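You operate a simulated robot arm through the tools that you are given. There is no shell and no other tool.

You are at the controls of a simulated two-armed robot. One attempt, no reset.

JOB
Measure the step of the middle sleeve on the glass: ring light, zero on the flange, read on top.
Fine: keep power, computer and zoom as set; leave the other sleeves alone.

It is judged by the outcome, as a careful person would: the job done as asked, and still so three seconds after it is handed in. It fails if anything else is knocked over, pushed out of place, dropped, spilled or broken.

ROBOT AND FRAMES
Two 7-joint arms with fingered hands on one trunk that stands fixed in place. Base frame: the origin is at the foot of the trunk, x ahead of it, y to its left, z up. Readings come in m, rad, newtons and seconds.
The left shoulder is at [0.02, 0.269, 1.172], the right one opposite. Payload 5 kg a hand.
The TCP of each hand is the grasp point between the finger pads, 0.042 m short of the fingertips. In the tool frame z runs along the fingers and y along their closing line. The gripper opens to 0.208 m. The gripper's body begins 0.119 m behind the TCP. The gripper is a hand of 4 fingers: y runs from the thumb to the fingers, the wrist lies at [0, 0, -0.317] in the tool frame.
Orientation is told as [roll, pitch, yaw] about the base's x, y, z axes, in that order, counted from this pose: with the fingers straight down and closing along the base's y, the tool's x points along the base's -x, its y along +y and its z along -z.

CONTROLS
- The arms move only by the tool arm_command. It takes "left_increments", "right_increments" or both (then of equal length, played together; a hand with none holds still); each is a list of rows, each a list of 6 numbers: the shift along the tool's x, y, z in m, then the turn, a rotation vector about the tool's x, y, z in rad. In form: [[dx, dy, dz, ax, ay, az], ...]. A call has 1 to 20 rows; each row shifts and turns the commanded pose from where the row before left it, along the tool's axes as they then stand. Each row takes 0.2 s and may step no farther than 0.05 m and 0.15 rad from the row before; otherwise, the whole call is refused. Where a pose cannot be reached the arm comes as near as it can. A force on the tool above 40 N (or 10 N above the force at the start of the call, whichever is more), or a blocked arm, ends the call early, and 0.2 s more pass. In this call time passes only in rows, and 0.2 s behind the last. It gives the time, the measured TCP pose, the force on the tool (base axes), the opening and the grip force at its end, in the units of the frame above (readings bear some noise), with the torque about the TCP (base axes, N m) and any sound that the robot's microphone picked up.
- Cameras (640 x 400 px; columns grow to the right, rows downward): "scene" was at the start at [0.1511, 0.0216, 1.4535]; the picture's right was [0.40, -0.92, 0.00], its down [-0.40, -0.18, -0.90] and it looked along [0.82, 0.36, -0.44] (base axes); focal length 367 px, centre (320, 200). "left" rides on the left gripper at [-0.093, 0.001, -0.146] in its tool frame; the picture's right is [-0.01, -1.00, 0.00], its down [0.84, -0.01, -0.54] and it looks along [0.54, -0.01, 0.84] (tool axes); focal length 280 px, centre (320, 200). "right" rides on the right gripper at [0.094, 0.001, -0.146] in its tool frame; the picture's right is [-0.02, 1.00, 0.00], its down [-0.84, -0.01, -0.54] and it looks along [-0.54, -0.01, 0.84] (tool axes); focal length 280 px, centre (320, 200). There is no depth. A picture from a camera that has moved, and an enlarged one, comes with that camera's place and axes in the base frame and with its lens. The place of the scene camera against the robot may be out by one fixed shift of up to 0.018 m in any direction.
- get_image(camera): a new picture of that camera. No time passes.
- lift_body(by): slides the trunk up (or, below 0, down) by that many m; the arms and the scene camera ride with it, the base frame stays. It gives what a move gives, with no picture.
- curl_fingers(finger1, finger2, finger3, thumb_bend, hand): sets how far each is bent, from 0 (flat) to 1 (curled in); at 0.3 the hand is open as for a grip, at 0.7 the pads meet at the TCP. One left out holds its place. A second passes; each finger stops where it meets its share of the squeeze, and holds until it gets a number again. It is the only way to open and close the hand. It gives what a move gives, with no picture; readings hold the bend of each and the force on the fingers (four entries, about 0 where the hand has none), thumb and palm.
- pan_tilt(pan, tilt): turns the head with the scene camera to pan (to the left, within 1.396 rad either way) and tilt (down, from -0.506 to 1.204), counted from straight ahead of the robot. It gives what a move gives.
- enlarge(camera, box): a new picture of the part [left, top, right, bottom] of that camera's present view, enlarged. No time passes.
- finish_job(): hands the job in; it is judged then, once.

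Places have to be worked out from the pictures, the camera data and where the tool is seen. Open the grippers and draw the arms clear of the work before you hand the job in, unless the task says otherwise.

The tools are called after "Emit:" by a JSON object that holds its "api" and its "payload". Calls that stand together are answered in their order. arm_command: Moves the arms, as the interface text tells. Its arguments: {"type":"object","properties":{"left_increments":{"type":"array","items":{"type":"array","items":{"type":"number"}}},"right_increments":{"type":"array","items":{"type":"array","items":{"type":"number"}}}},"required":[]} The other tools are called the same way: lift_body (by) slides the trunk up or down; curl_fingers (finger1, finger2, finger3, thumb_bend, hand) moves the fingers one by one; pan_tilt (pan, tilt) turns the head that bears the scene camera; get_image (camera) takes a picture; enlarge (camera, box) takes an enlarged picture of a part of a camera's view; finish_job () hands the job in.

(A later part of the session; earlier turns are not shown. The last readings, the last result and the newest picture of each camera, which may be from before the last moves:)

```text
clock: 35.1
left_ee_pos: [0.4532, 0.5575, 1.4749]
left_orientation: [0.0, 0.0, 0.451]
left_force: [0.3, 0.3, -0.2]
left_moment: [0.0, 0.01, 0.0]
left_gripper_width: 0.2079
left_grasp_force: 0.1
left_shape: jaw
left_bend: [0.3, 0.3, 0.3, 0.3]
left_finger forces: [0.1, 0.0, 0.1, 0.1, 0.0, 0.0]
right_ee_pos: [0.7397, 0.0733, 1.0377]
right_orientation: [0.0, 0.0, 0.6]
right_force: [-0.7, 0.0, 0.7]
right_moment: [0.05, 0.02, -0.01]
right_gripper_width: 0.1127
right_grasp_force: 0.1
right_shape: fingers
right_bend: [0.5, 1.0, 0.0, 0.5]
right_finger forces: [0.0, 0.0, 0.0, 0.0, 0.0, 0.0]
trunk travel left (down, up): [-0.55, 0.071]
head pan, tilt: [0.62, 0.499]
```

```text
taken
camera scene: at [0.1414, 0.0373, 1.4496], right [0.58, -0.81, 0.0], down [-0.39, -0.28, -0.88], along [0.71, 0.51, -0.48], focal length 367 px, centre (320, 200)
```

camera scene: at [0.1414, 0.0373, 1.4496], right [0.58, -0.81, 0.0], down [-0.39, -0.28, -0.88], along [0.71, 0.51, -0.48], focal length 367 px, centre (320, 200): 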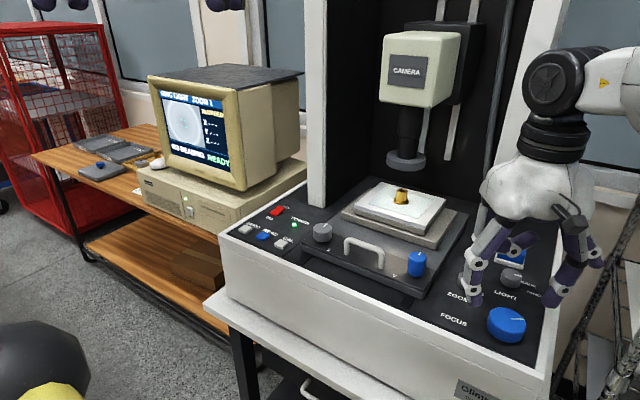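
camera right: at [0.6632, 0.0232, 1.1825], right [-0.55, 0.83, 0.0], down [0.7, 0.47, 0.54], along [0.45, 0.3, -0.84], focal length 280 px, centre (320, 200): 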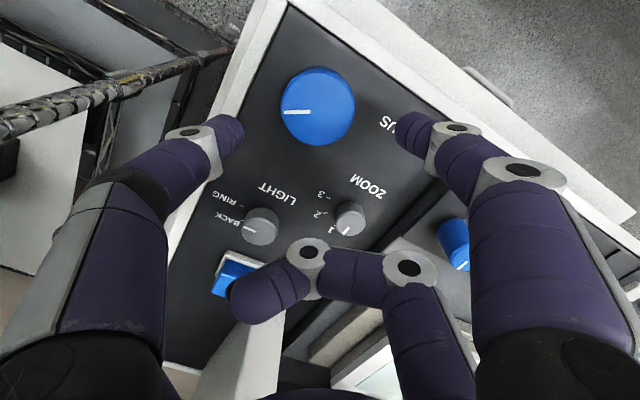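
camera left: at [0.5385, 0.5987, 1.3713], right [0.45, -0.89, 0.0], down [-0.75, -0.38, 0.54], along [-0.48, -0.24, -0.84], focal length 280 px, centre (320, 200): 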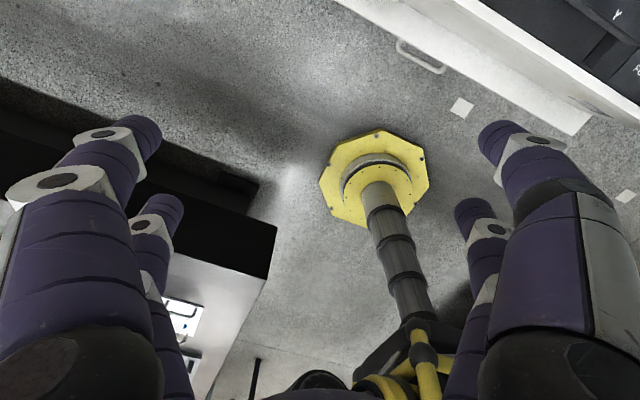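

Aligned (knob at col 318). I'll descend, grip, and then turn clockwise in small increments, reading the screen as I go.

Emit:
{"api": "arm_command", "payload": {"right_increments": [[0.001, 0, 0.03, 0, 0, 0], [0, 0, 0.023, 0, 0, 0]]}}

Emit:
{"api": "curl_fingers", "payload": {"hand": "right", "finger1": 0.64, "thumb_bend": 0.64}}

Emit:
{"api": "arm_command", "payload": {"right_increments": [[0.00015, -0.003, 0, 0, 0, 0.1], [0.00015, -0.003, 0, 0, 0, 0.1]]}}

Emit:
{"api": "enlarge", "payload": {"camera": "scene", "box": [155, 85, 235, 175]}}

Emit:
{"api": "get_image", "payload": {"camera": "right"}}

```text
clock: 35.7
left_ee_pos: [0.4518, 0.5591, 1.4766]
left_orientation: [-0.001, 0.0, 0.451]
left_force: [0.4, 0.2, -0.5]
left_moment: [-0.05, -0.01, 0.01]
left_gripper_width: 0.2078
left_grasp_force: 0.1
left_shape: jaw
left_bend: [0.3, 0.3, 0.3, 0.3]
left_finger forces: [0.0, 0.1, 0.0, 0.1, 0.1, 0.0]
right_ee_pos: [0.7368, 0.0734, 0.9837]
right_orientation: [-0.001, -0.002, 0.598]
right_force: [-0.5, -0.4, 0.2]
right_moment: [0.01, 0.01, 0.01]
right_gripper_width: 0.1125
right_grasp_force: 0.1
right_shape: fingers
right_bend: [0.5, 1.0, 0.0, 0.5]
right_finger forces: [0.1, 0.0, 0.0, 0.0, 0.0, 0.0]
trunk travel left (down, up): [-0.55, 0.071]
head pan, tilt: [0.62, 0.499]
```

```text
clock: 36.7
left_ee_pos: [0.453, 0.5594, 1.4761]
left_orientation: [0.001, 0.0, 0.45]
left_force: [-0.2, 0.7, 0.3]
left_moment: [0.01, -0.02, -0.02]
left_gripper_width: 0.208
left_grasp_force: 0.2
left_shape: jaw
left_bend: [0.3, 0.3, 0.3, 0.3]
left_finger forces: [0.0, 0.0, 0.0, 0.0, 0.0, 0.0]
right_ee_pos: [0.7384, 0.0724, 0.9829]
right_orientation: [-0.001, 0.0, 0.596]
right_force: [4.6, -2.7, 0.1]
right_moment: [-0.2, -0.14, 0.15]
right_gripper_width: 0.0651
right_grasp_force: 9.8
right_shape: fingers
right_bend: [0.59, 1.0, 0.0, 0.61]
right_finger forces: [6.5, 0.0, 0.0, 0.0, 12.2, 0.1]
trunk travel left (down, up): [-0.55, 0.071]
head pan, tilt: [0.62, 0.499]
```

```text
clock: 37.3
left_ee_pos: [0.4527, 0.5587, 1.4744]
left_orientation: [0.0, -0.001, 0.451]
left_force: [0.1, 0.2, 0.4]
left_moment: [0.0, 0.0, 0.0]
left_gripper_width: 0.2077
left_grasp_force: 0.1
left_shape: jaw
left_bend: [0.3, 0.3, 0.3, 0.3]
left_finger forces: [0.0, 0.0, 0.1, 0.0, 0.1, 0.0]
right_ee_pos: [0.7422, 0.0671, 0.9834]
right_orientation: [0.001, 0.001, 0.399]
right_force: [2.3, -6.8, -2.2]
right_moment: [-0.23, -0.16, 0.27]
right_gripper_width: 0.0652
right_grasp_force: 8.6
right_shape: fingers
right_bend: [0.6, 1.0, 0.0, 0.61]
right_finger forces: [5.8, 0.1, 0.0, 0.0, 13.1, 0.0]
trunk travel left (down, up): [-0.55, 0.071]
head pan, tilt: [0.62, 0.499]
```

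```text
4.44 times, centred on (195, 130) of scene
camera zoom: at [0.1414, 0.0371, 1.4496], right [0.58, -0.81, 0.0], down [-0.39, -0.28, -0.88], along [0.71, 0.51, -0.48], focal length 1630 px, centre (876, 511)
```

zoom: 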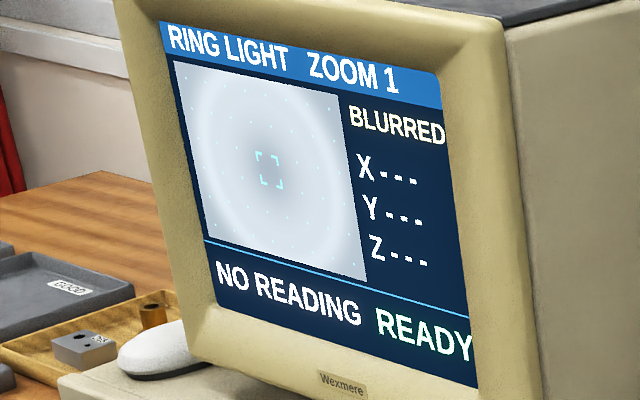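

```text
taken
camera right: at [0.6564, 0.0336, 1.129], right [-0.37, 0.93, 0.0], down [0.78, 0.31, 0.54], along [0.5, 0.2, -0.84], focal length 280 px, centre (320, 200)
```

right: 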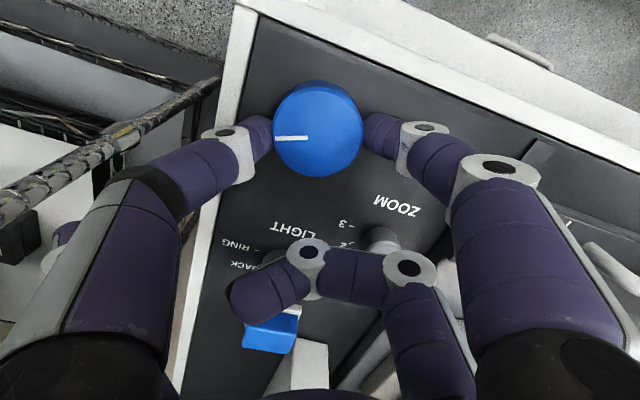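

Blurrier still, so we are leaving that surface. Continuing clockwise with screen checks.

Emit:
{"api": "arm_command", "payload": {"right_increments": [[0.00015, -0.004, 0, 0, 0, 0.1], [0.00015, -0.003, 0, 0, 0, 0.1], [0.00015, -0.003, 0, 0, 0, 0.1]]}}

Emit:
{"api": "enlarge", "payload": {"camera": "scene", "box": [155, 85, 235, 175]}}

Emit:
{"api": "arm_command", "payload": {"right_increments": [[0.00015, -0.003, 0, 0, 0, 0.1], [0.00015, -0.003, 0, 0, 0, 0.1], [0.00015, -0.003, 0, 0, 0, 0.1]]}}

Emit:
{"api": "enlarge", "payload": {"camera": "scene", "box": [155, 85, 235, 175]}}

Emit:
{"api": "arm_command", "payload": {"right_increments": [[0.00015, -0.003, 0, 0, 0, 0.1], [0.00015, -0.003, 0, 0, 0, 0.1], [0.00015, -0.003, 0, 0, 0, 0.1], [0.00015, -0.003, 0, 0, 0, 0.1]]}}

Emit:
{"api": "enlarge", "payload": {"camera": "scene", "box": [155, 85, 235, 175]}}

Emit:
{"api": "get_image", "payload": {"camera": "right"}}

Emit:
{"api": "enlarge", "payload": {"camera": "scene", "box": [370, 30, 450, 130]}}

```text
clock: 38.1
left_ee_pos: [0.452, 0.5585, 1.4757]
left_orientation: [0.001, 0.001, 0.449]
left_force: [-0.7, -0.9, -0.2]
left_moment: [0.01, 0.01, 0.01]
left_gripper_width: 0.2081
left_grasp_force: 0.1
left_shape: jaw
left_bend: [0.3, 0.3, 0.3, 0.3]
left_finger forces: [0.0, 0.0, 0.1, 0.0, 0.0, 0.0]
right_ee_pos: [0.7451, 0.0586, 0.9849]
right_orientation: [0.001, 0.0, 0.097]
right_force: [-2.1, -4.3, -9.3]
right_moment: [0.0, -0.19, 0.17]
right_gripper_width: 0.0653
right_grasp_force: 8.2
right_shape: fingers
right_bend: [0.59, 1.0, 0.0, 0.61]
right_finger forces: [6.1, 0.0, 0.0, 0.0, 10.2, 0.1]
trunk travel left (down, up): [-0.55, 0.071]
head pan, tilt: [0.62, 0.499]
```

```text
4.44 times, centred on (195, 130) of scene
camera zoom: at [0.1416, 0.0373, 1.4495], right [0.58, -0.81, 0.0], down [-0.39, -0.28, -0.88], along [0.71, 0.51, -0.48], focal length 1630 px, centre (876, 511)
```

zoom: 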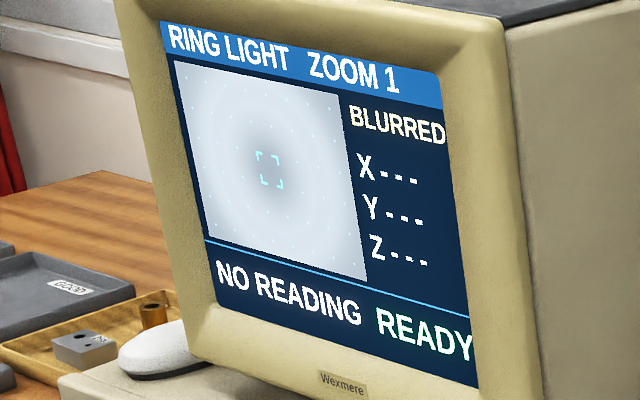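

```text
clock: 38.9
left_ee_pos: [0.4536, 0.5591, 1.4745]
left_orientation: [0.0, -0.001, 0.45]
left_force: [-0.3, 0.2, 0.2]
left_moment: [-0.01, 0.03, 0.03]
left_gripper_width: 0.2078
left_grasp_force: 0.1
left_shape: jaw
left_bend: [0.3, 0.3, 0.3, 0.3]
left_finger forces: [0.0, 0.0, 0.0, 0.0, 0.0, 0.2]
right_ee_pos: [0.7448, 0.0484, 0.9849]
right_orientation: [0.001, 0.0, -0.203]
right_force: [-0.1, -4.6, -9.2]
right_moment: [-0.13, -0.32, 0.17]
right_gripper_width: 0.0653
right_grasp_force: 8.1
right_shape: fingers
right_bend: [0.59, 1.0, 0.0, 0.61]
right_finger forces: [5.8, 0.0, 0.0, 0.0, 10.6, 0.0]
trunk travel left (down, up): [-0.55, 0.071]
head pan, tilt: [0.62, 0.499]
```

```text
4.44 times, centred on (195, 130) of scene
camera zoom: at [0.1417, 0.0373, 1.4496], right [0.58, -0.81, 0.0], down [-0.39, -0.28, -0.88], along [0.71, 0.51, -0.48], focal length 1630 px, centre (876, 511)
```

zoom: 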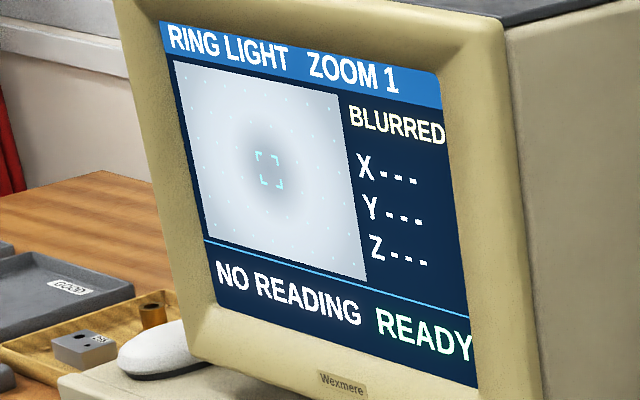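

```text
clock: 39.9
left_ee_pos: [0.4527, 0.5577, 1.4755]
left_orientation: [0.0, -0.001, 0.451]
left_force: [-0.3, -0.8, -1.2]
left_moment: [-0.02, 0.0, 0.0]
left_gripper_width: 0.2078
left_grasp_force: 0.1
left_shape: jaw
left_bend: [0.3, 0.3, 0.3, 0.3]
left_finger forces: [0.0, 0.0, 0.0, 0.0, 0.0, 0.0]
right_ee_pos: [0.7374, 0.04, 0.9849]
right_orientation: [-0.001, 0.0, -0.604]
right_force: [-0.7, -7.4, -0.3]
right_moment: [-0.34, 0.05, 0.26]
right_gripper_width: 0.0649
right_grasp_force: 8.4
right_shape: fingers
right_bend: [0.59, 1.0, 0.0, 0.61]
right_finger forces: [6.0, 0.0, 0.1, 0.0, 11.3, 0.0]
trunk travel left (down, up): [-0.55, 0.071]
head pan, tilt: [0.62, 0.499]
```

```text
4.44 times, centred on (195, 130) of scene
camera zoom: at [0.1412, 0.0372, 1.4497], right [0.58, -0.81, 0.0], down [-0.39, -0.28, -0.88], along [0.71, 0.51, -0.48], focal length 1630 px, centre (876, 511)
```

zoom: 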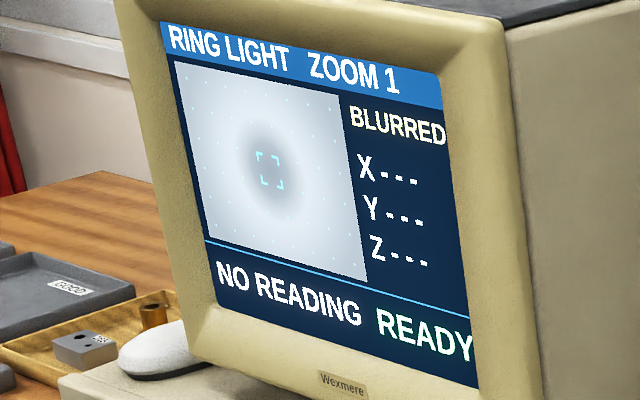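

```text
taken
camera right: at [0.6637, 0.094, 1.13], right [0.58, 0.81, 0.0], down [0.69, -0.49, 0.54], along [0.44, -0.31, -0.84], focal length 280 px, centre (320, 200)
```

right: 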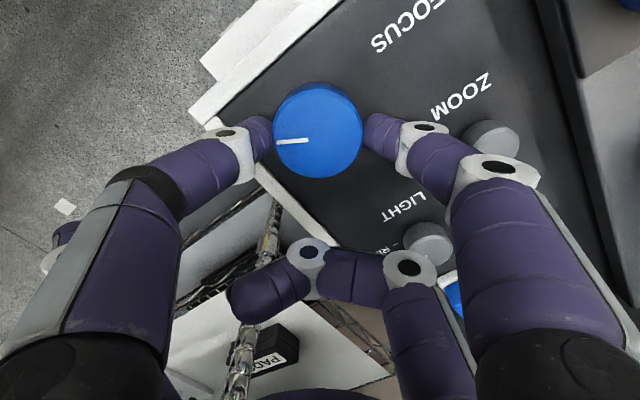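

```text
4.00 times, centred on (410, 80) of scene
camera zoom: at [0.1412, 0.0372, 1.4497], right [0.58, -0.81, 0.0], down [-0.39, -0.28, -0.88], along [0.71, 0.51, -0.48], focal length 1467 px, centre (-40, 680)
```

zoom: 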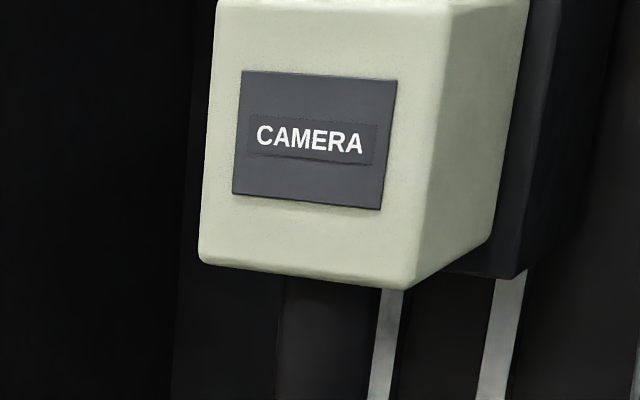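

The lens rises with clockwise turning (~12 mm/rad) and a smaller dark disc (the bore at the top rim) is beginning to sharpen, so the first plane was the lower one: the flange. I'll turn back counter-clockwise 1.2 rad toward it.

Emit:
{"api": "arm_command", "payload": {"right_increments": [[0.00015, 0.002, 0, 0, 0, -0.1], [0.00015, 0.003, 0, 0, 0, -0.1], [0.00015, 0.003, 0, 0, 0, -0.1], [0.00015, 0.003, 0, 0, 0, -0.1], [0.00015, 0.003, 0, 0, 0, -0.1], [0.00015, 0.003, 0, 0, 0, -0.1], [0.00015, 0.003, 0, 0, 0, -0.1], [0.00015, 0.003, 0, 0, 0, -0.1], [0.00015, 0.003, 0, 0, 0, -0.1], [0.00015, 0.003, 0, 0, 0, -0.1], [0.00015, 0.003, 0, 0, 0, -0.1], [0.00015, 0.003, 0, 0, 0, -0.1]]}}

Emit:
{"api": "enlarge", "payload": {"camera": "scene", "box": [155, 85, 235, 175]}}

Emit:
{"api": "get_image", "payload": {"camera": "right"}}

```text
clock: 42.5
left_ee_pos: [0.4524, 0.5586, 1.4764]
left_orientation: [0.0, 0.0, 0.451]
left_force: [0.1, -0.2, -0.5]
left_moment: [-0.01, 0.0, 0.03]
left_gripper_width: 0.2078
left_grasp_force: 0.1
left_shape: jaw
left_bend: [0.3, 0.3, 0.3, 0.3]
left_finger forces: [0.1, 0.1, 0.1, 0.1, 0.0, 0.0]
right_ee_pos: [0.7384, 0.0713, 0.9843]
right_orientation: [-0.001, 0.0, 0.6]
right_force: [-1.4, -2.9, 2.7]
right_moment: [-0.17, 0.16, -0.03]
right_gripper_width: 0.0645
right_grasp_force: 9.7
right_shape: fingers
right_bend: [0.59, 1.0, 0.0, 0.61]
right_finger forces: [8.6, 0.0, 0.0, 0.0, 10.6, 0.0]
trunk travel left (down, up): [-0.55, 0.071]
head pan, tilt: [0.62, 0.499]
```

```text
4.44 times, centred on (195, 130) of scene
camera zoom: at [0.1408, 0.0374, 1.4497], right [0.58, -0.81, 0.0], down [-0.39, -0.28, -0.88], along [0.71, 0.51, -0.48], focal length 1630 px, centre (876, 511)
```

zoom: 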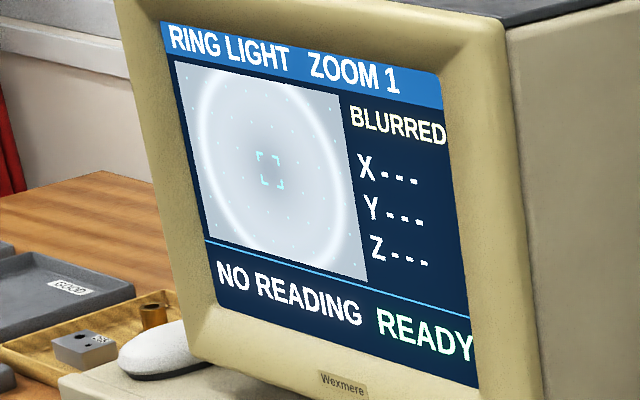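

```text
taken
camera right: at [0.6624, 0.0206, 1.1294], right [-0.55, 0.83, 0.0], down [0.7, 0.47, 0.54], along [0.45, 0.3, -0.84], focal length 280 px, centre (320, 200)
```

right: 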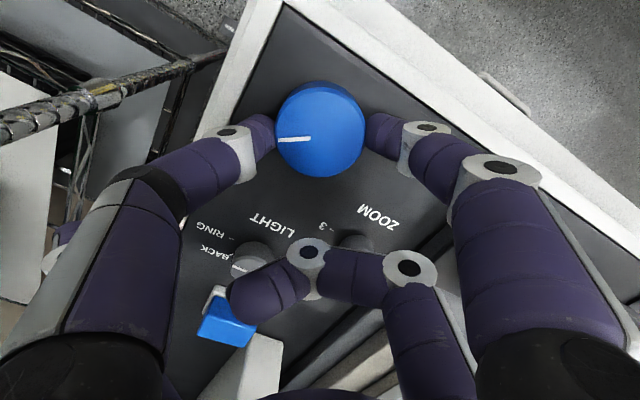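

Same blur level as before the second stroke. I'll continue counter-clockwise in this grip in 0.1 rad steps.

Emit:
{"api": "arm_command", "payload": {"right_increments": [[0.00015, 0.003, 0, 0, 0, -0.1], [0.00015, 0.003, 0, 0, 0, -0.1]]}}

Emit:
{"api": "enlarge", "payload": {"camera": "scene", "box": [155, 85, 235, 175]}}

Emit:
{"api": "arm_command", "payload": {"right_increments": [[0.00015, 0.003, 0, 0, 0, -0.1]]}}

Emit:
{"api": "enlarge", "payload": {"camera": "scene", "box": [155, 85, 235, 175]}}

Emit:
{"api": "get_image", "payload": {"camera": "scene"}}

```text
clock: 43.1
left_ee_pos: [0.4517, 0.5602, 1.4751]
left_orientation: [0.0, 0.001, 0.451]
left_force: [0.1, -0.8, -0.3]
left_moment: [-0.04, -0.01, -0.01]
left_gripper_width: 0.2079
left_grasp_force: 0.1
left_shape: jaw
left_bend: [0.3, 0.3, 0.3, 0.3]
left_finger forces: [0.1, 0.1, 0.0, 0.0, 0.1, 0.1]
right_ee_pos: [0.736, 0.0751, 0.9842]
right_orientation: [0.001, 0.0, 0.799]
right_force: [-1.5, -2.1, 1.3]
right_moment: [-0.02, 0.13, -0.13]
right_gripper_width: 0.0649
right_grasp_force: 9.3
right_shape: fingers
right_bend: [0.59, 1.0, 0.0, 0.61]
right_finger forces: [9.4, 0.0, 0.1, 0.0, 9.2, 0.0]
trunk travel left (down, up): [-0.55, 0.071]
head pan, tilt: [0.62, 0.499]
```

```text
4.44 times, centred on (195, 130) of scene
camera zoom: at [0.141, 0.0374, 1.4496], right [0.58, -0.81, 0.0], down [-0.39, -0.28, -0.88], along [0.71, 0.51, -0.48], focal length 1630 px, centre (876, 511)
```

zoom: 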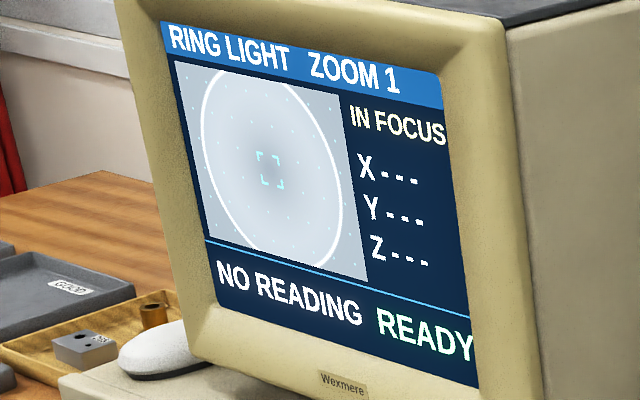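

```text
clock: 43.5
left_ee_pos: [0.4517, 0.5584, 1.4762]
left_orientation: [0.001, 0.0, 0.451]
left_force: [-0.1, 0.2, 0.3]
left_moment: [0.03, -0.02, 0.0]
left_gripper_width: 0.2079
left_grasp_force: 0.1
left_shape: jaw
left_bend: [0.3, 0.3, 0.3, 0.3]
left_finger forces: [0.1, 0.1, 0.1, 0.1, 0.0, 0.0]
right_ee_pos: [0.7327, 0.0778, 0.9827]
right_orientation: [-0.002, 0.002, 0.9]
right_force: [-1.2, -3.2, 2.4]
right_moment: [-0.11, 0.1, -0.03]
right_gripper_width: 0.0649
right_grasp_force: 9.3
right_shape: fingers
right_bend: [0.59, 1.0, 0.0, 0.61]
right_finger forces: [8.6, 0.0, 0.0, 0.0, 10.2, 0.1]
trunk travel left (down, up): [-0.55, 0.071]
head pan, tilt: [0.62, 0.499]
```

```text
4.44 times, centred on (195, 130) of scene
camera zoom: at [0.141, 0.0372, 1.4497], right [0.58, -0.81, 0.0], down [-0.39, -0.28, -0.88], along [0.71, 0.51, -0.48], focal length 1630 px, centre (876, 511)
```

zoom: 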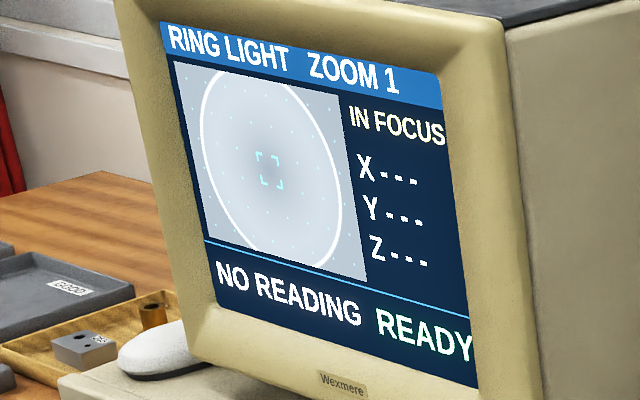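

```text
taken
camera scene: at [0.141, 0.0372, 1.4497], right [0.58, -0.81, 0.0], down [-0.39, -0.28, -0.88], along [0.71, 0.51, -0.48], focal length 367 px, centre (320, 200)
```

scene: 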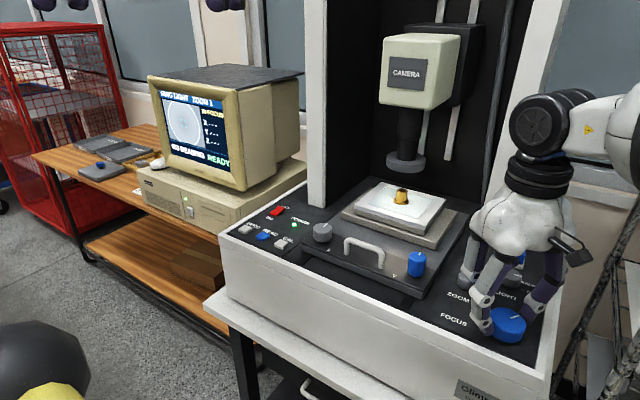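

IN FOCUS at 0.8 and 0.9, and the line is getting thinner. I'll keep stepping to find the other edge of the flange band so I can centre on it.

Emit:
{"api": "arm_command", "payload": {"right_increments": [[0.00015, 0.003, 0, 0, 0, -0.1]]}}

Emit:
{"api": "enlarge", "payload": {"camera": "scene", "box": [155, 85, 235, 175]}}

Emit:
{"api": "arm_command", "payload": {"right_increments": [[0.00015, 0.003, 0, 0, 0, -0.1]]}}

Emit:
{"api": "enlarge", "payload": {"camera": "scene", "box": [155, 85, 235, 175]}}

Emit:
{"api": "get_image", "payload": {"camera": "right"}}

```text
clock: 43.9
left_ee_pos: [0.4526, 0.5589, 1.4756]
left_orientation: [0.0, -0.001, 0.451]
left_force: [-0.5, -0.6, -0.2]
left_moment: [0.05, 0.01, -0.03]
left_gripper_width: 0.208
left_grasp_force: 0.1
left_shape: jaw
left_bend: [0.3, 0.3, 0.3, 0.3]
left_finger forces: [0.1, 0.0, 0.0, 0.1, 0.0, 0.0]
right_ee_pos: [0.7315, 0.0796, 0.9833]
right_orientation: [-0.002, 0.001, 0.999]
right_force: [2.7, -2.8, 0.8]
right_moment: [-0.11, -0.07, 0.04]
right_gripper_width: 0.0647
right_grasp_force: 9.3
right_shape: fingers
right_bend: [0.59, 1.0, 0.0, 0.61]
right_finger forces: [7.4, 0.1, 0.0, 0.1, 11.1, 0.1]
trunk travel left (down, up): [-0.55, 0.071]
head pan, tilt: [0.62, 0.499]
```

```text
4.44 times, centred on (195, 130) of scene
camera zoom: at [0.1412, 0.0372, 1.4496], right [0.58, -0.81, 0.0], down [-0.39, -0.28, -0.88], along [0.71, 0.51, -0.48], focal length 1630 px, centre (876, 511)
```

zoom: 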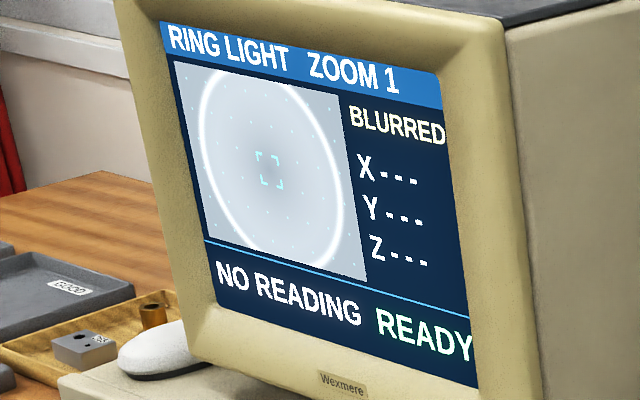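

```text
clock: 44.3
left_ee_pos: [0.4521, 0.5589, 1.4751]
left_orientation: [0.001, 0.001, 0.449]
left_force: [0.7, 0.4, 0.6]
left_moment: [0.0, -0.04, 0.0]
left_gripper_width: 0.2079
left_grasp_force: 0.1
left_shape: jaw
left_bend: [0.3, 0.3, 0.3, 0.3]
left_finger forces: [0.0, 0.1, 0.0, 0.0, 0.0, 0.1]
right_ee_pos: [0.7289, 0.08, 0.9841]
right_orientation: [0.001, 0.0, 1.101]
right_force: [2.4, -3.3, 0.8]
right_moment: [-0.15, -0.06, 0.03]
right_gripper_width: 0.065
right_grasp_force: 9.5
right_shape: fingers
right_bend: [0.59, 1.0, 0.0, 0.61]
right_finger forces: [7.6, 0.0, 0.1, 0.1, 11.3, 0.0]
trunk travel left (down, up): [-0.55, 0.071]
head pan, tilt: [0.62, 0.499]
```

```text
4.44 times, centred on (195, 130) of scene
camera zoom: at [0.1413, 0.0373, 1.4496], right [0.58, -0.81, 0.0], down [-0.39, -0.28, -0.88], along [0.71, 0.51, -0.48], focal length 1630 px, centre (876, 511)
```

zoom: 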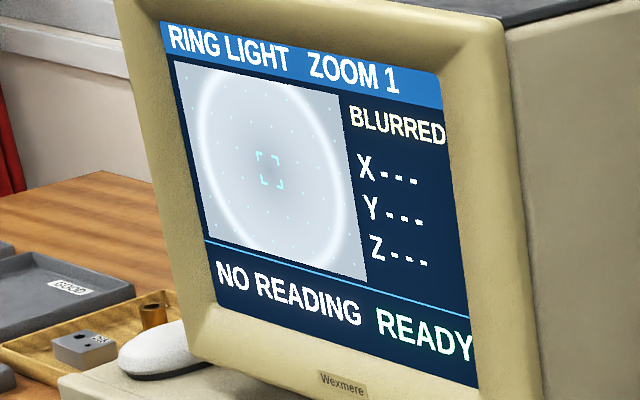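

```text
taken
camera right: at [0.6858, -0.0006, 1.1295], right [-0.88, 0.47, 0.0], down [0.39, 0.75, 0.54], along [0.25, 0.48, -0.84], focal length 280 px, centre (320, 200)
```

right: 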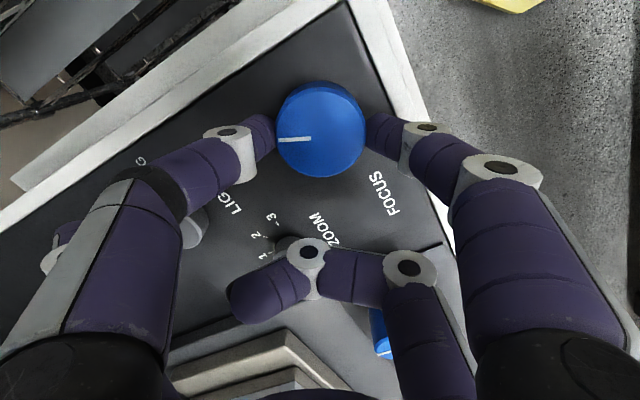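

In this grip the flange band runs about yaw 0.7–0.97 (blur at 0.6 and 1.1 looks equal), so centre ≈0.86. I'll go back clockwise to 0.86 and check sharpness.

Emit:
{"api": "arm_command", "payload": {"right_increments": [[0.0001, -0.0024, 0, 0, 0, 0.08], [0.0001, -0.0024, 0, 0, 0, 0.08], [0.0001, -0.0024, 0, 0, 0, 0.08]]}}

Emit:
{"api": "enlarge", "payload": {"camera": "scene", "box": [155, 85, 235, 175]}}

Emit:
{"api": "enlarge", "payload": {"camera": "scene", "box": [160, 95, 205, 150]}}

```text
clock: 45.1
left_ee_pos: [0.4533, 0.5592, 1.4764]
left_orientation: [-0.001, -0.001, 0.45]
left_force: [-0.6, 0.8, 0.1]
left_moment: [-0.01, 0.01, -0.02]
left_gripper_width: 0.208
left_grasp_force: 0.0
left_shape: jaw
left_bend: [0.3, 0.3, 0.3, 0.3]
left_finger forces: [0.0, 0.0, 0.0, 0.0, 0.0, 0.0]
right_ee_pos: [0.7333, 0.0771, 0.985]
right_orientation: [0.001, 0.0, 0.858]
right_force: [2.2, -4.5, -3.3]
right_moment: [-0.09, -0.14, 0.19]
right_gripper_width: 0.0647
right_grasp_force: 9.2
right_shape: fingers
right_bend: [0.59, 1.0, 0.0, 0.61]
right_finger forces: [6.3, 0.0, 0.0, 0.0, 11.0, 0.0]
trunk travel left (down, up): [-0.55, 0.071]
head pan, tilt: [0.62, 0.499]
```

```text
4.44 times, centred on (195, 130) of scene
camera zoom: at [0.1415, 0.0373, 1.4496], right [0.58, -0.81, 0.0], down [-0.39, -0.28, -0.88], along [0.71, 0.51, -0.48], focal length 1630 px, centre (876, 511)
```

zoom: 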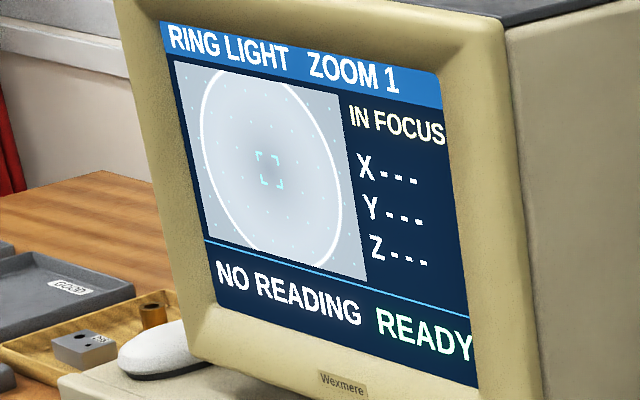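

```text
7.27 times, centred on (182, 122) of scene
camera zoom: at [0.1415, 0.0373, 1.4496], right [0.58, -0.81, 0.0], down [-0.39, -0.28, -0.88], along [0.71, 0.51, -0.48], focal length 2668 px, centre (1320, 764)
```

zoom: 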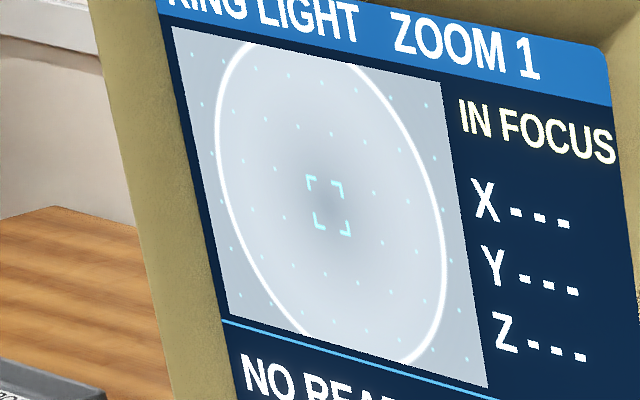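

Sharp and IN FOCUS on the flange; the right hand will hold the FOCUS knob still. Now I'll prepare the left hand to press ZERO: first identify its digits in the air.

Emit:
{"api": "curl_fingers", "payload": {"hand": "left", "finger1": 0.65, "finger2": 1.0, "finger3": 0.0, "thumb_bend": 0.0}}

Emit:
{"api": "get_image", "payload": {"camera": "left"}}

```text
clock: 46.1
left_ee_pos: [0.4541, 0.5574, 1.4755]
left_orientation: [0.0, 0.0, 0.45]
left_force: [0.1, -0.1, 0.2]
left_moment: [0.0, -0.02, 0.05]
left_gripper_width: 0.1714
left_grasp_force: 0.0
left_shape: fingers
left_bend: [0.65, 1.0, 0.0, 0.0]
left_finger forces: [0.0, 0.0, 0.0, 0.0, 0.0, 0.0]
right_ee_pos: [0.7337, 0.0768, 0.9841]
right_orientation: [-0.001, 0.0, 0.859]
right_force: [2.4, -4.5, -4.0]
right_moment: [-0.03, -0.2, 0.17]
right_gripper_width: 0.0646
right_grasp_force: 8.5
right_shape: fingers
right_bend: [0.59, 1.0, 0.0, 0.61]
right_finger forces: [6.7, 0.1, 0.0, 0.1, 11.0, 0.0]
trunk travel left (down, up): [-0.55, 0.071]
head pan, tilt: [0.62, 0.499]
```

```text
taken
camera left: at [0.5373, 0.6009, 1.6215], right [0.45, -0.89, 0.0], down [-0.75, -0.38, 0.54], along [-0.48, -0.24, -0.84], focal length 280 px, centre (320, 200)
```

left: 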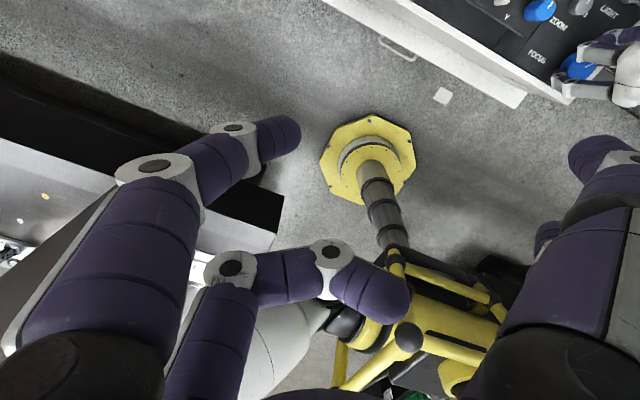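

Left finger1 (tool −x, +y side) will be the pressing finger; tip ≈(−0.028, 0.018, 0.045) in tool frame. I'll turn the left hand to yaw −0.35 (so the flat thumb points over the front edge) while it's still high.

Emit:
{"api": "arm_command", "payload": {"left_increments": [[0, 0, 0, 0, 0, 0.133], [0, 0, 0, 0, 0, 0.133], [0, 0, 0, 0, 0, 0.133], [0, 0, 0, 0, 0, 0.133], [0, 0, 0, 0, 0, 0.133], [0, 0, 0, 0, 0, 0.135]]}}

Emit:
{"api": "pan_tilt", "payload": {"pan": 0.8, "tilt": 0.45}}

Emit:
{"api": "get_image", "payload": {"camera": "scene"}}

```text
clock: 47.5
left_ee_pos: [0.4537, 0.5557, 1.4748]
left_orientation: [0.0, 0.0, -0.35]
left_force: [-0.4, 0.5, 1.1]
left_moment: [0.01, -0.04, 0.0]
left_gripper_width: 0.1715
left_grasp_force: 0.0
left_shape: fingers
left_bend: [0.65, 1.0, 0.0, 0.0]
left_finger forces: [0.0, 0.0, 0.0, 0.0, 0.1, 0.0]
right_ee_pos: [0.7334, 0.0768, 0.985]
right_orientation: [0.002, -0.002, 0.859]
right_force: [1.3, -3.6, -4.8]
right_moment: [-0.03, -0.16, 0.14]
right_gripper_width: 0.0649
right_grasp_force: 8.7
right_shape: fingers
right_bend: [0.59, 1.0, 0.0, 0.61]
right_finger forces: [6.5, 0.0, 0.0, 0.0, 11.1, 0.1]
trunk travel left (down, up): [-0.55, 0.071]
head pan, tilt: [0.62, 0.499]
```

```text
clock: 48.2
left_ee_pos: [0.455, 0.5555, 1.4742]
left_orientation: [-0.001, -0.001, -0.349]
left_force: [-1.1, -0.8, 0.1]
left_moment: [0.01, 0.03, 0.0]
left_gripper_width: 0.1712
left_grasp_force: 0.0
left_shape: fingers
left_bend: [0.65, 1.0, 0.0, 0.0]
left_finger forces: [0.1, 0.0, 0.0, 0.0, 0.0, 0.0]
right_ee_pos: [0.7344, 0.0767, 0.9847]
right_orientation: [0.0, 0.0, 0.859]
right_force: [2.4, -4.0, -5.2]
right_moment: [-0.01, -0.17, 0.09]
right_gripper_width: 0.065
right_grasp_force: 9.0
right_shape: fingers
right_bend: [0.59, 1.0, 0.0, 0.61]
right_finger forces: [6.6, 0.0, 0.1, 0.1, 11.1, 0.0]
trunk travel left (down, up): [-0.55, 0.071]
head pan, tilt: [0.799, 0.45]
```

```text
taken
camera scene: at [0.1316, 0.0503, 1.454], right [0.72, -0.7, 0.0], down [-0.3, -0.31, -0.9], along [0.63, 0.65, -0.44], focal length 367 px, centre (320, 200)
```

scene: 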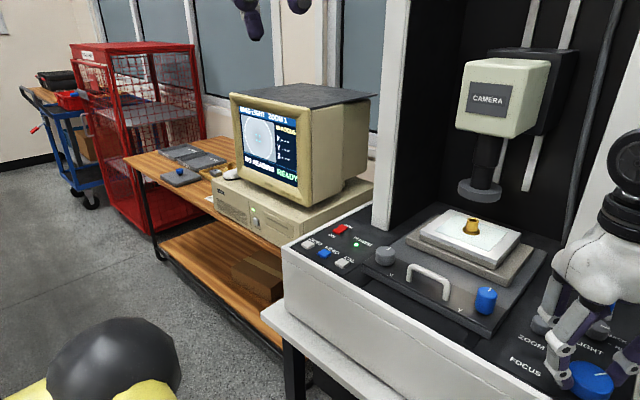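

I'll confirm the screen still says IN FOCUS, then descend with the left hand toward the buttons.

Emit:
{"api": "enlarge", "payload": {"camera": "scene", "box": [230, 95, 310, 195]}}

Emit:
{"api": "arm_command", "payload": {"left_increments": [[-0.0143, 0.0175, 0.035, 0, 0, 0], [-0.0143, 0.0175, 0.035, 0, 0, 0], [-0.0143, 0.0175, 0.035, 0, 0, 0], [-0.0143, 0.0175, 0.035, 0, 0, 0], [-0.0143, 0.0175, 0.035, 0, 0, 0], [-0.0143, 0.0175, 0.035, 0, 0, 0], [-0.0143, 0.0175, 0.035, 0, 0, 0], [-0.0143, 0.0175, 0.035, 0, 0, 0]]}}

Emit:
{"api": "get_image", "payload": {"camera": "scene"}}

Emit:
{"api": "get_image", "payload": {"camera": "left"}}

```text
4.00 times, centred on (270, 145) of scene
camera zoom: at [0.1316, 0.0503, 1.454], right [0.72, -0.7, 0.0], down [-0.3, -0.31, -0.9], along [0.63, 0.65, -0.44], focal length 1467 px, centre (520, 420)
```

zoom: 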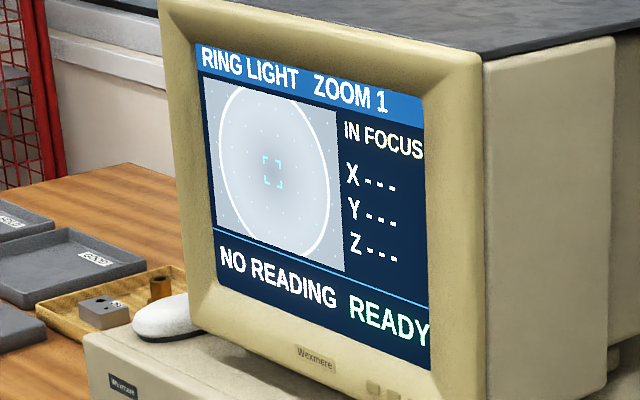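

```text
clock: 50.0
left_ee_pos: [0.6086, 0.6506, 1.1899]
left_orientation: [0.0, 0.0, -0.35]
left_force: [0.2, 1.4, -0.3]
left_moment: [-0.07, -0.01, 0.01]
left_gripper_width: 0.1717
left_grasp_force: 0.1
left_shape: fingers
left_bend: [0.65, 1.0, 0.0, 0.0]
left_finger forces: [0.0, 0.0, 0.0, 0.0, 0.1, 0.0]
right_ee_pos: [0.7338, 0.0782, 0.9844]
right_orientation: [0.0, 0.0, 0.858]
right_force: [2.3, -4.5, -3.5]
right_moment: [-0.1, -0.12, 0.1]
right_gripper_width: 0.0649
right_grasp_force: 9.2
right_shape: fingers
right_bend: [0.59, 1.0, 0.0, 0.61]
right_finger forces: [6.8, 0.0, 0.1, 0.0, 11.4, 0.0]
trunk travel left (down, up): [-0.55, 0.071]
head pan, tilt: [0.799, 0.45]
```

```text
taken
camera scene: at [0.1317, 0.051, 1.454], right [0.72, -0.7, 0.0], down [-0.3, -0.31, -0.9], along [0.63, 0.65, -0.44], focal length 367 px, centre (320, 200)
```

scene: 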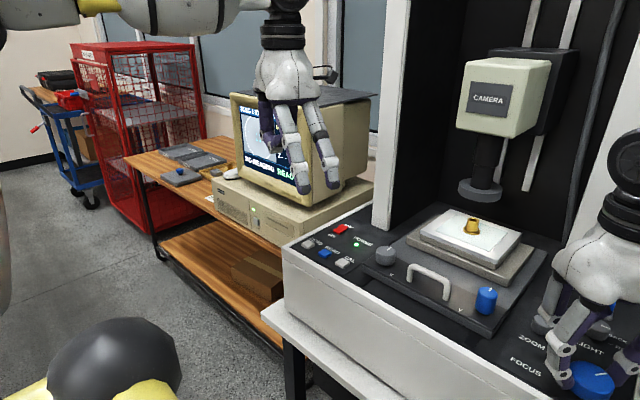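

```text
taken
camera left: at [0.697, 0.62, 1.3364], right [-0.33, -0.94, 0.0], down [-0.8, 0.28, 0.54], along [-0.51, 0.18, -0.84], focal length 280 px, centre (320, 200)
```

left: 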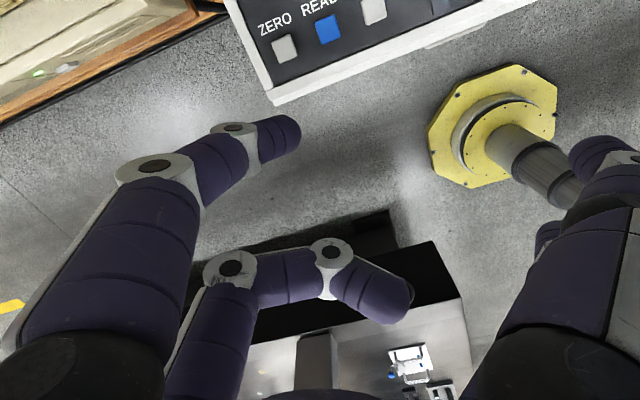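

From the left camera: ZERO ≈(0.685, 0.673), READ ≈(0.686, 0.614), CAL ≈(0.687, 0.557). I'll move so finger1's tip hovers ~5 cm above ZERO.

Emit:
{"api": "arm_command", "payload": {"left_increments": [[-0.009, 0.0073, 0.0375, 0, 0, 0], [-0.009, 0.0073, 0.0375, 0, 0, 0], [-0.009, 0.0073, 0.0375, 0, 0, 0], [-0.009, 0.0073, 0.0375, 0, 0, 0]]}}

Emit:
{"api": "get_image", "payload": {"camera": "left"}}

Emit:
{"api": "enlarge", "payload": {"camera": "scene", "box": [220, 120, 400, 290]}}

```text
clock: 51.0
left_ee_pos: [0.6516, 0.6647, 1.0426]
left_orientation: [0.0, 0.0, -0.351]
left_force: [0.4, 0.0, -1.2]
left_moment: [-0.06, 0.05, -0.01]
left_gripper_width: 0.1715
left_grasp_force: 0.0
left_shape: fingers
left_bend: [0.65, 1.0, 0.0, 0.0]
left_finger forces: [0.0, 0.0, 0.1, 0.1, 0.1, 0.1]
right_ee_pos: [0.7343, 0.0774, 0.9854]
right_orientation: [-0.001, 0.0, 0.859]
right_force: [2.3, -3.8, -2.5]
right_moment: [-0.11, -0.01, 0.13]
right_gripper_width: 0.0646
right_grasp_force: 9.0
right_shape: fingers
right_bend: [0.59, 1.0, 0.0, 0.61]
right_finger forces: [6.9, 0.0, 0.0, 0.0, 11.1, 0.0]
trunk travel left (down, up): [-0.55, 0.071]
head pan, tilt: [0.799, 0.45]
```

```text
taken
camera left: at [0.7403, 0.6347, 1.1886], right [-0.33, -0.94, 0.0], down [-0.8, 0.28, 0.54], along [-0.51, 0.18, -0.84], focal length 280 px, centre (320, 200)
```

left: 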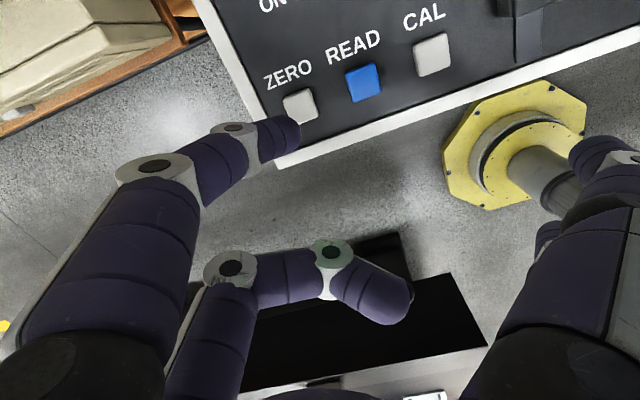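

```text
2.35 times, centred on (310, 205) of scene
camera zoom: at [0.1318, 0.0511, 1.454], right [0.72, -0.7, 0.0], down [-0.3, -0.31, -0.9], along [0.63, 0.65, -0.44], focal length 863 px, centre (344, 188)
```

zoom: 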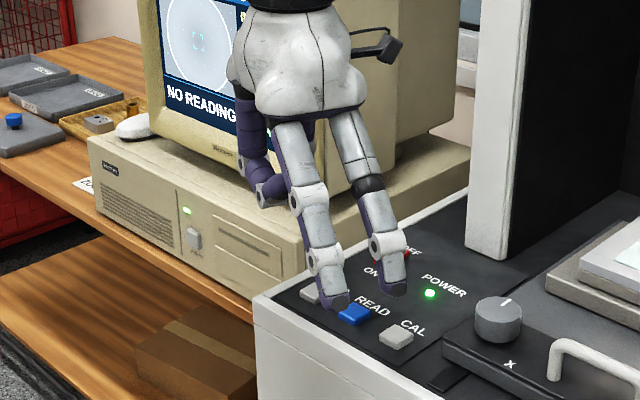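

The tip is directly over ZERO (both ≈(0.687, 0.674)); flat digits hang over free space in front. Lowering 4 cm, then I'll press in small steps.

Emit:
{"api": "arm_command", "payload": {"left_increments": [[-0.0005, -0.0015, 0.02, 0, 0, 0], [-0.0005, -0.0013, 0.02, 0, 0, 0]]}}

Emit:
{"api": "get_image", "payload": {"camera": "left"}}

Emit:
{"api": "enlarge", "payload": {"camera": "scene", "box": [260, 170, 380, 290]}}

```text
clock: 51.6
left_ee_pos: [0.6528, 0.661, 1.0025]
left_orientation: [0.0, 0.0, -0.352]
left_force: [1.0, 0.3, -0.2]
left_moment: [0.0, 0.05, -0.02]
left_gripper_width: 0.1716
left_grasp_force: 0.1
left_shape: fingers
left_bend: [0.65, 1.0, 0.0, 0.0]
left_finger forces: [0.1, 0.0, 0.0, 0.0, 0.1, 0.0]
right_ee_pos: [0.7334, 0.0775, 0.9849]
right_orientation: [0.002, 0.0, 0.859]
right_force: [0.3, -3.6, -0.7]
right_moment: [-0.11, 0.04, 0.08]
right_gripper_width: 0.0649
right_grasp_force: 9.6
right_shape: fingers
right_bend: [0.59, 1.0, 0.0, 0.61]
right_finger forces: [7.7, 0.1, 0.1, 0.1, 10.6, 0.1]
trunk travel left (down, up): [-0.55, 0.071]
head pan, tilt: [0.799, 0.45]
```

```text
taken
camera left: at [0.7405, 0.6307, 1.1491], right [-0.33, -0.94, 0.0], down [-0.8, 0.28, 0.54], along [-0.51, 0.18, -0.84], focal length 280 px, centre (320, 200)
```

left: 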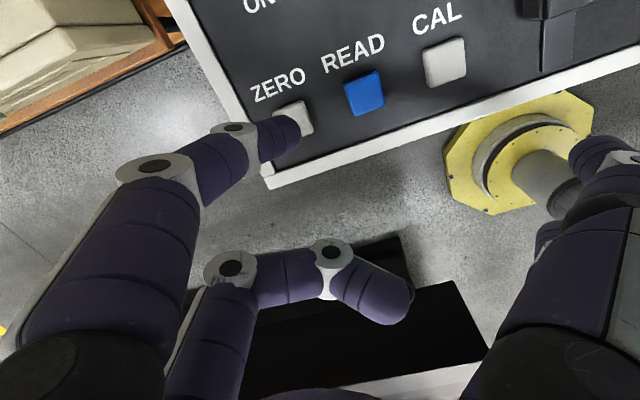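

```text
3.33 times, centred on (320, 230) of scene
camera zoom: at [0.1319, 0.0506, 1.454], right [0.72, -0.7, 0.0], down [-0.3, -0.31, -0.9], along [0.63, 0.65, -0.44], focal length 1223 px, centre (320, 100)
```

zoom: 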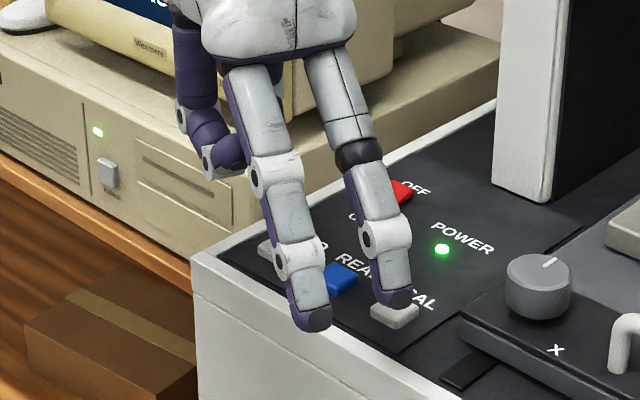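

Just above the button. I'll nudge 4 mm toward tool +x and press down in small steps, watching force and sound.

Emit:
{"api": "arm_command", "payload": {"left_increments": [[0.004, 0, 0.006, 0, 0, 0], [0, 0, 0.005, 0, 0, 0]]}}

Emit:
{"api": "get_image", "payload": {"camera": "left"}}

```text
clock: 52.2
left_ee_pos: [0.6489, 0.6622, 0.9931]
left_orientation: [0.0, -0.001, -0.351]
left_force: [1.1, -0.2, -0.7]
left_moment: [0.01, 0.02, -0.03]
left_gripper_width: 0.1713
left_grasp_force: 0.1
left_shape: fingers
left_bend: [0.65, 1.0, 0.0, 0.0]
left_finger forces: [0.0, 0.1, 0.0, 0.0, 0.0, 0.0]
right_ee_pos: [0.7348, 0.0777, 0.985]
right_orientation: [0.0, -0.001, 0.858]
right_force: [1.5, -3.2, -1.6]
right_moment: [-0.01, -0.05, 0.06]
right_gripper_width: 0.0649
right_grasp_force: 9.0
right_shape: fingers
right_bend: [0.59, 1.0, 0.0, 0.61]
right_finger forces: [7.4, 0.0, 0.0, 0.0, 10.6, 0.0]
trunk travel left (down, up): [-0.55, 0.071]
head pan, tilt: [0.799, 0.45]
```

```text
taken
camera left: at [0.7382, 0.632, 1.1393], right [-0.33, -0.94, 0.0], down [-0.8, 0.28, 0.54], along [-0.51, 0.18, -0.84], focal length 280 px, centre (320, 200)
```

left: 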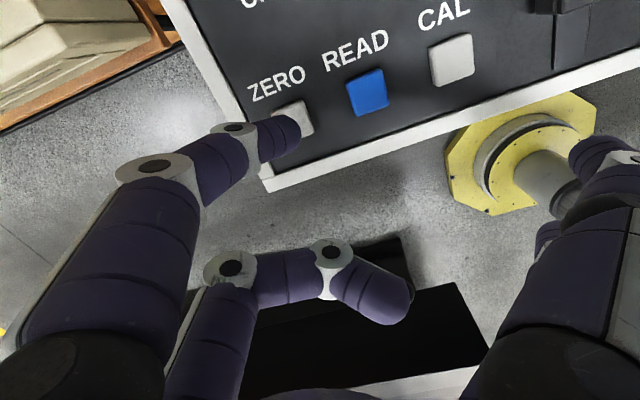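

Still no contact; continuing down 1 cm in small steps.

Emit:
{"api": "arm_command", "payload": {"left_increments": [[0.001, 0, 0.005, 0, 0, 0], [0, 0, 0.004, 0, 0, 0]]}}

Emit:
{"api": "get_image", "payload": {"camera": "left"}}

Emit:
{"api": "get_image", "payload": {"camera": "scene"}}

```text
clock: 52.8
left_ee_pos: [0.6485, 0.6632, 0.9853]
left_orientation: [-0.001, 0.001, -0.349]
left_force: [0.3, 0.3, -0.2]
left_moment: [0.02, 0.01, 0.01]
left_gripper_width: 0.1718
left_grasp_force: 0.2
left_shape: fingers
left_bend: [0.65, 1.0, 0.0, 0.0]
left_finger forces: [0.0, 0.0, 0.0, 0.0, 0.1, 0.1]
right_ee_pos: [0.7337, 0.0774, 0.9839]
right_orientation: [0.0, -0.001, 0.858]
right_force: [2.5, -1.7, -1.1]
right_moment: [0.01, -0.07, 0.07]
right_gripper_width: 0.0649
right_grasp_force: 9.0
right_shape: fingers
right_bend: [0.59, 1.0, 0.0, 0.61]
right_finger forces: [7.6, 0.0, 0.0, 0.1, 10.4, 0.1]
trunk travel left (down, up): [-0.55, 0.071]
head pan, tilt: [0.799, 0.45]
```

```text
taken
camera left: at [0.7379, 0.6323, 1.1315], right [-0.33, -0.94, 0.0], down [-0.8, 0.28, 0.54], along [-0.51, 0.18, -0.84], focal length 280 px, centre (320, 200)
```

left: 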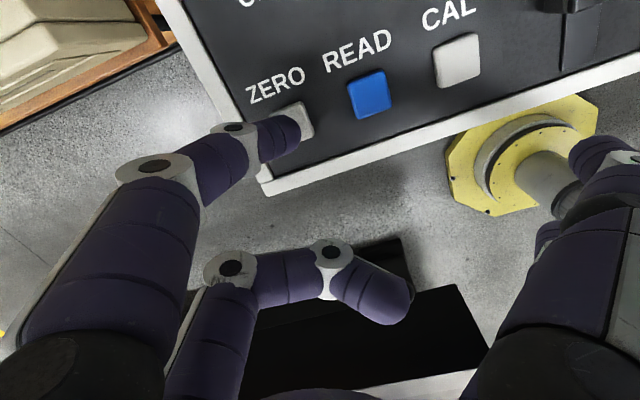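

```text
taken
camera scene: at [0.1314, 0.0505, 1.4541], right [0.72, -0.7, 0.0], down [-0.3, -0.31, -0.9], along [0.63, 0.65, -0.44], focal length 367 px, centre (320, 200)
```

scene: 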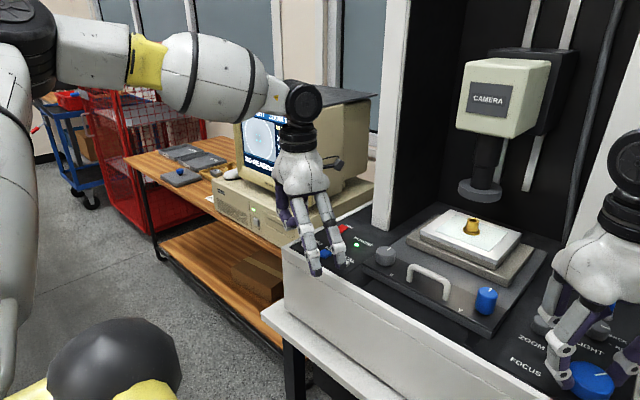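

No force yet; the tip covers the button. Continuing down 6 mm.

Emit:
{"api": "arm_command", "payload": {"left_increments": [[0.001, 0, 0.003, 0, 0, 0], [0, 0, 0.003, 0, 0, 0]]}}

Emit:
{"api": "get_image", "payload": {"camera": "left"}}

```text
clock: 53.4
left_ee_pos: [0.6473, 0.6637, 0.9793]
left_orientation: [0.001, 0.0, -0.349]
left_force: [-0.5, 0.7, 0.6]
left_moment: [0.0, -0.01, -0.03]
left_gripper_width: 0.1715
left_grasp_force: 0.0
left_shape: fingers
left_bend: [0.65, 1.0, 0.0, 0.0]
left_finger forces: [0.1, 0.0, 0.1, 0.0, 0.1, 0.0]
right_ee_pos: [0.7338, 0.0771, 0.985]
right_orientation: [-0.002, 0.0, 0.859]
right_force: [1.2, -1.9, -3.1]
right_moment: [-0.02, -0.07, 0.09]
right_gripper_width: 0.0648
right_grasp_force: 8.9
right_shape: fingers
right_bend: [0.59, 1.0, 0.0, 0.61]
right_finger forces: [7.5, 0.0, 0.0, 0.0, 10.7, 0.0]
trunk travel left (down, up): [-0.55, 0.071]
head pan, tilt: [0.799, 0.45]
```

```text
taken
camera left: at [0.7365, 0.6323, 1.1251], right [-0.33, -0.94, 0.0], down [-0.8, 0.28, 0.54], along [-0.51, 0.18, -0.84], focal length 280 px, centre (320, 200)
```

left: 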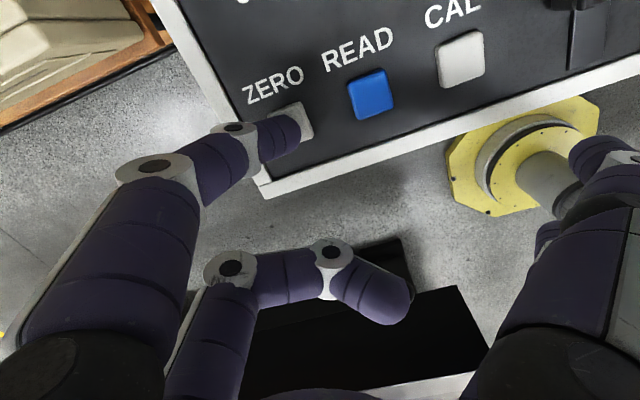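

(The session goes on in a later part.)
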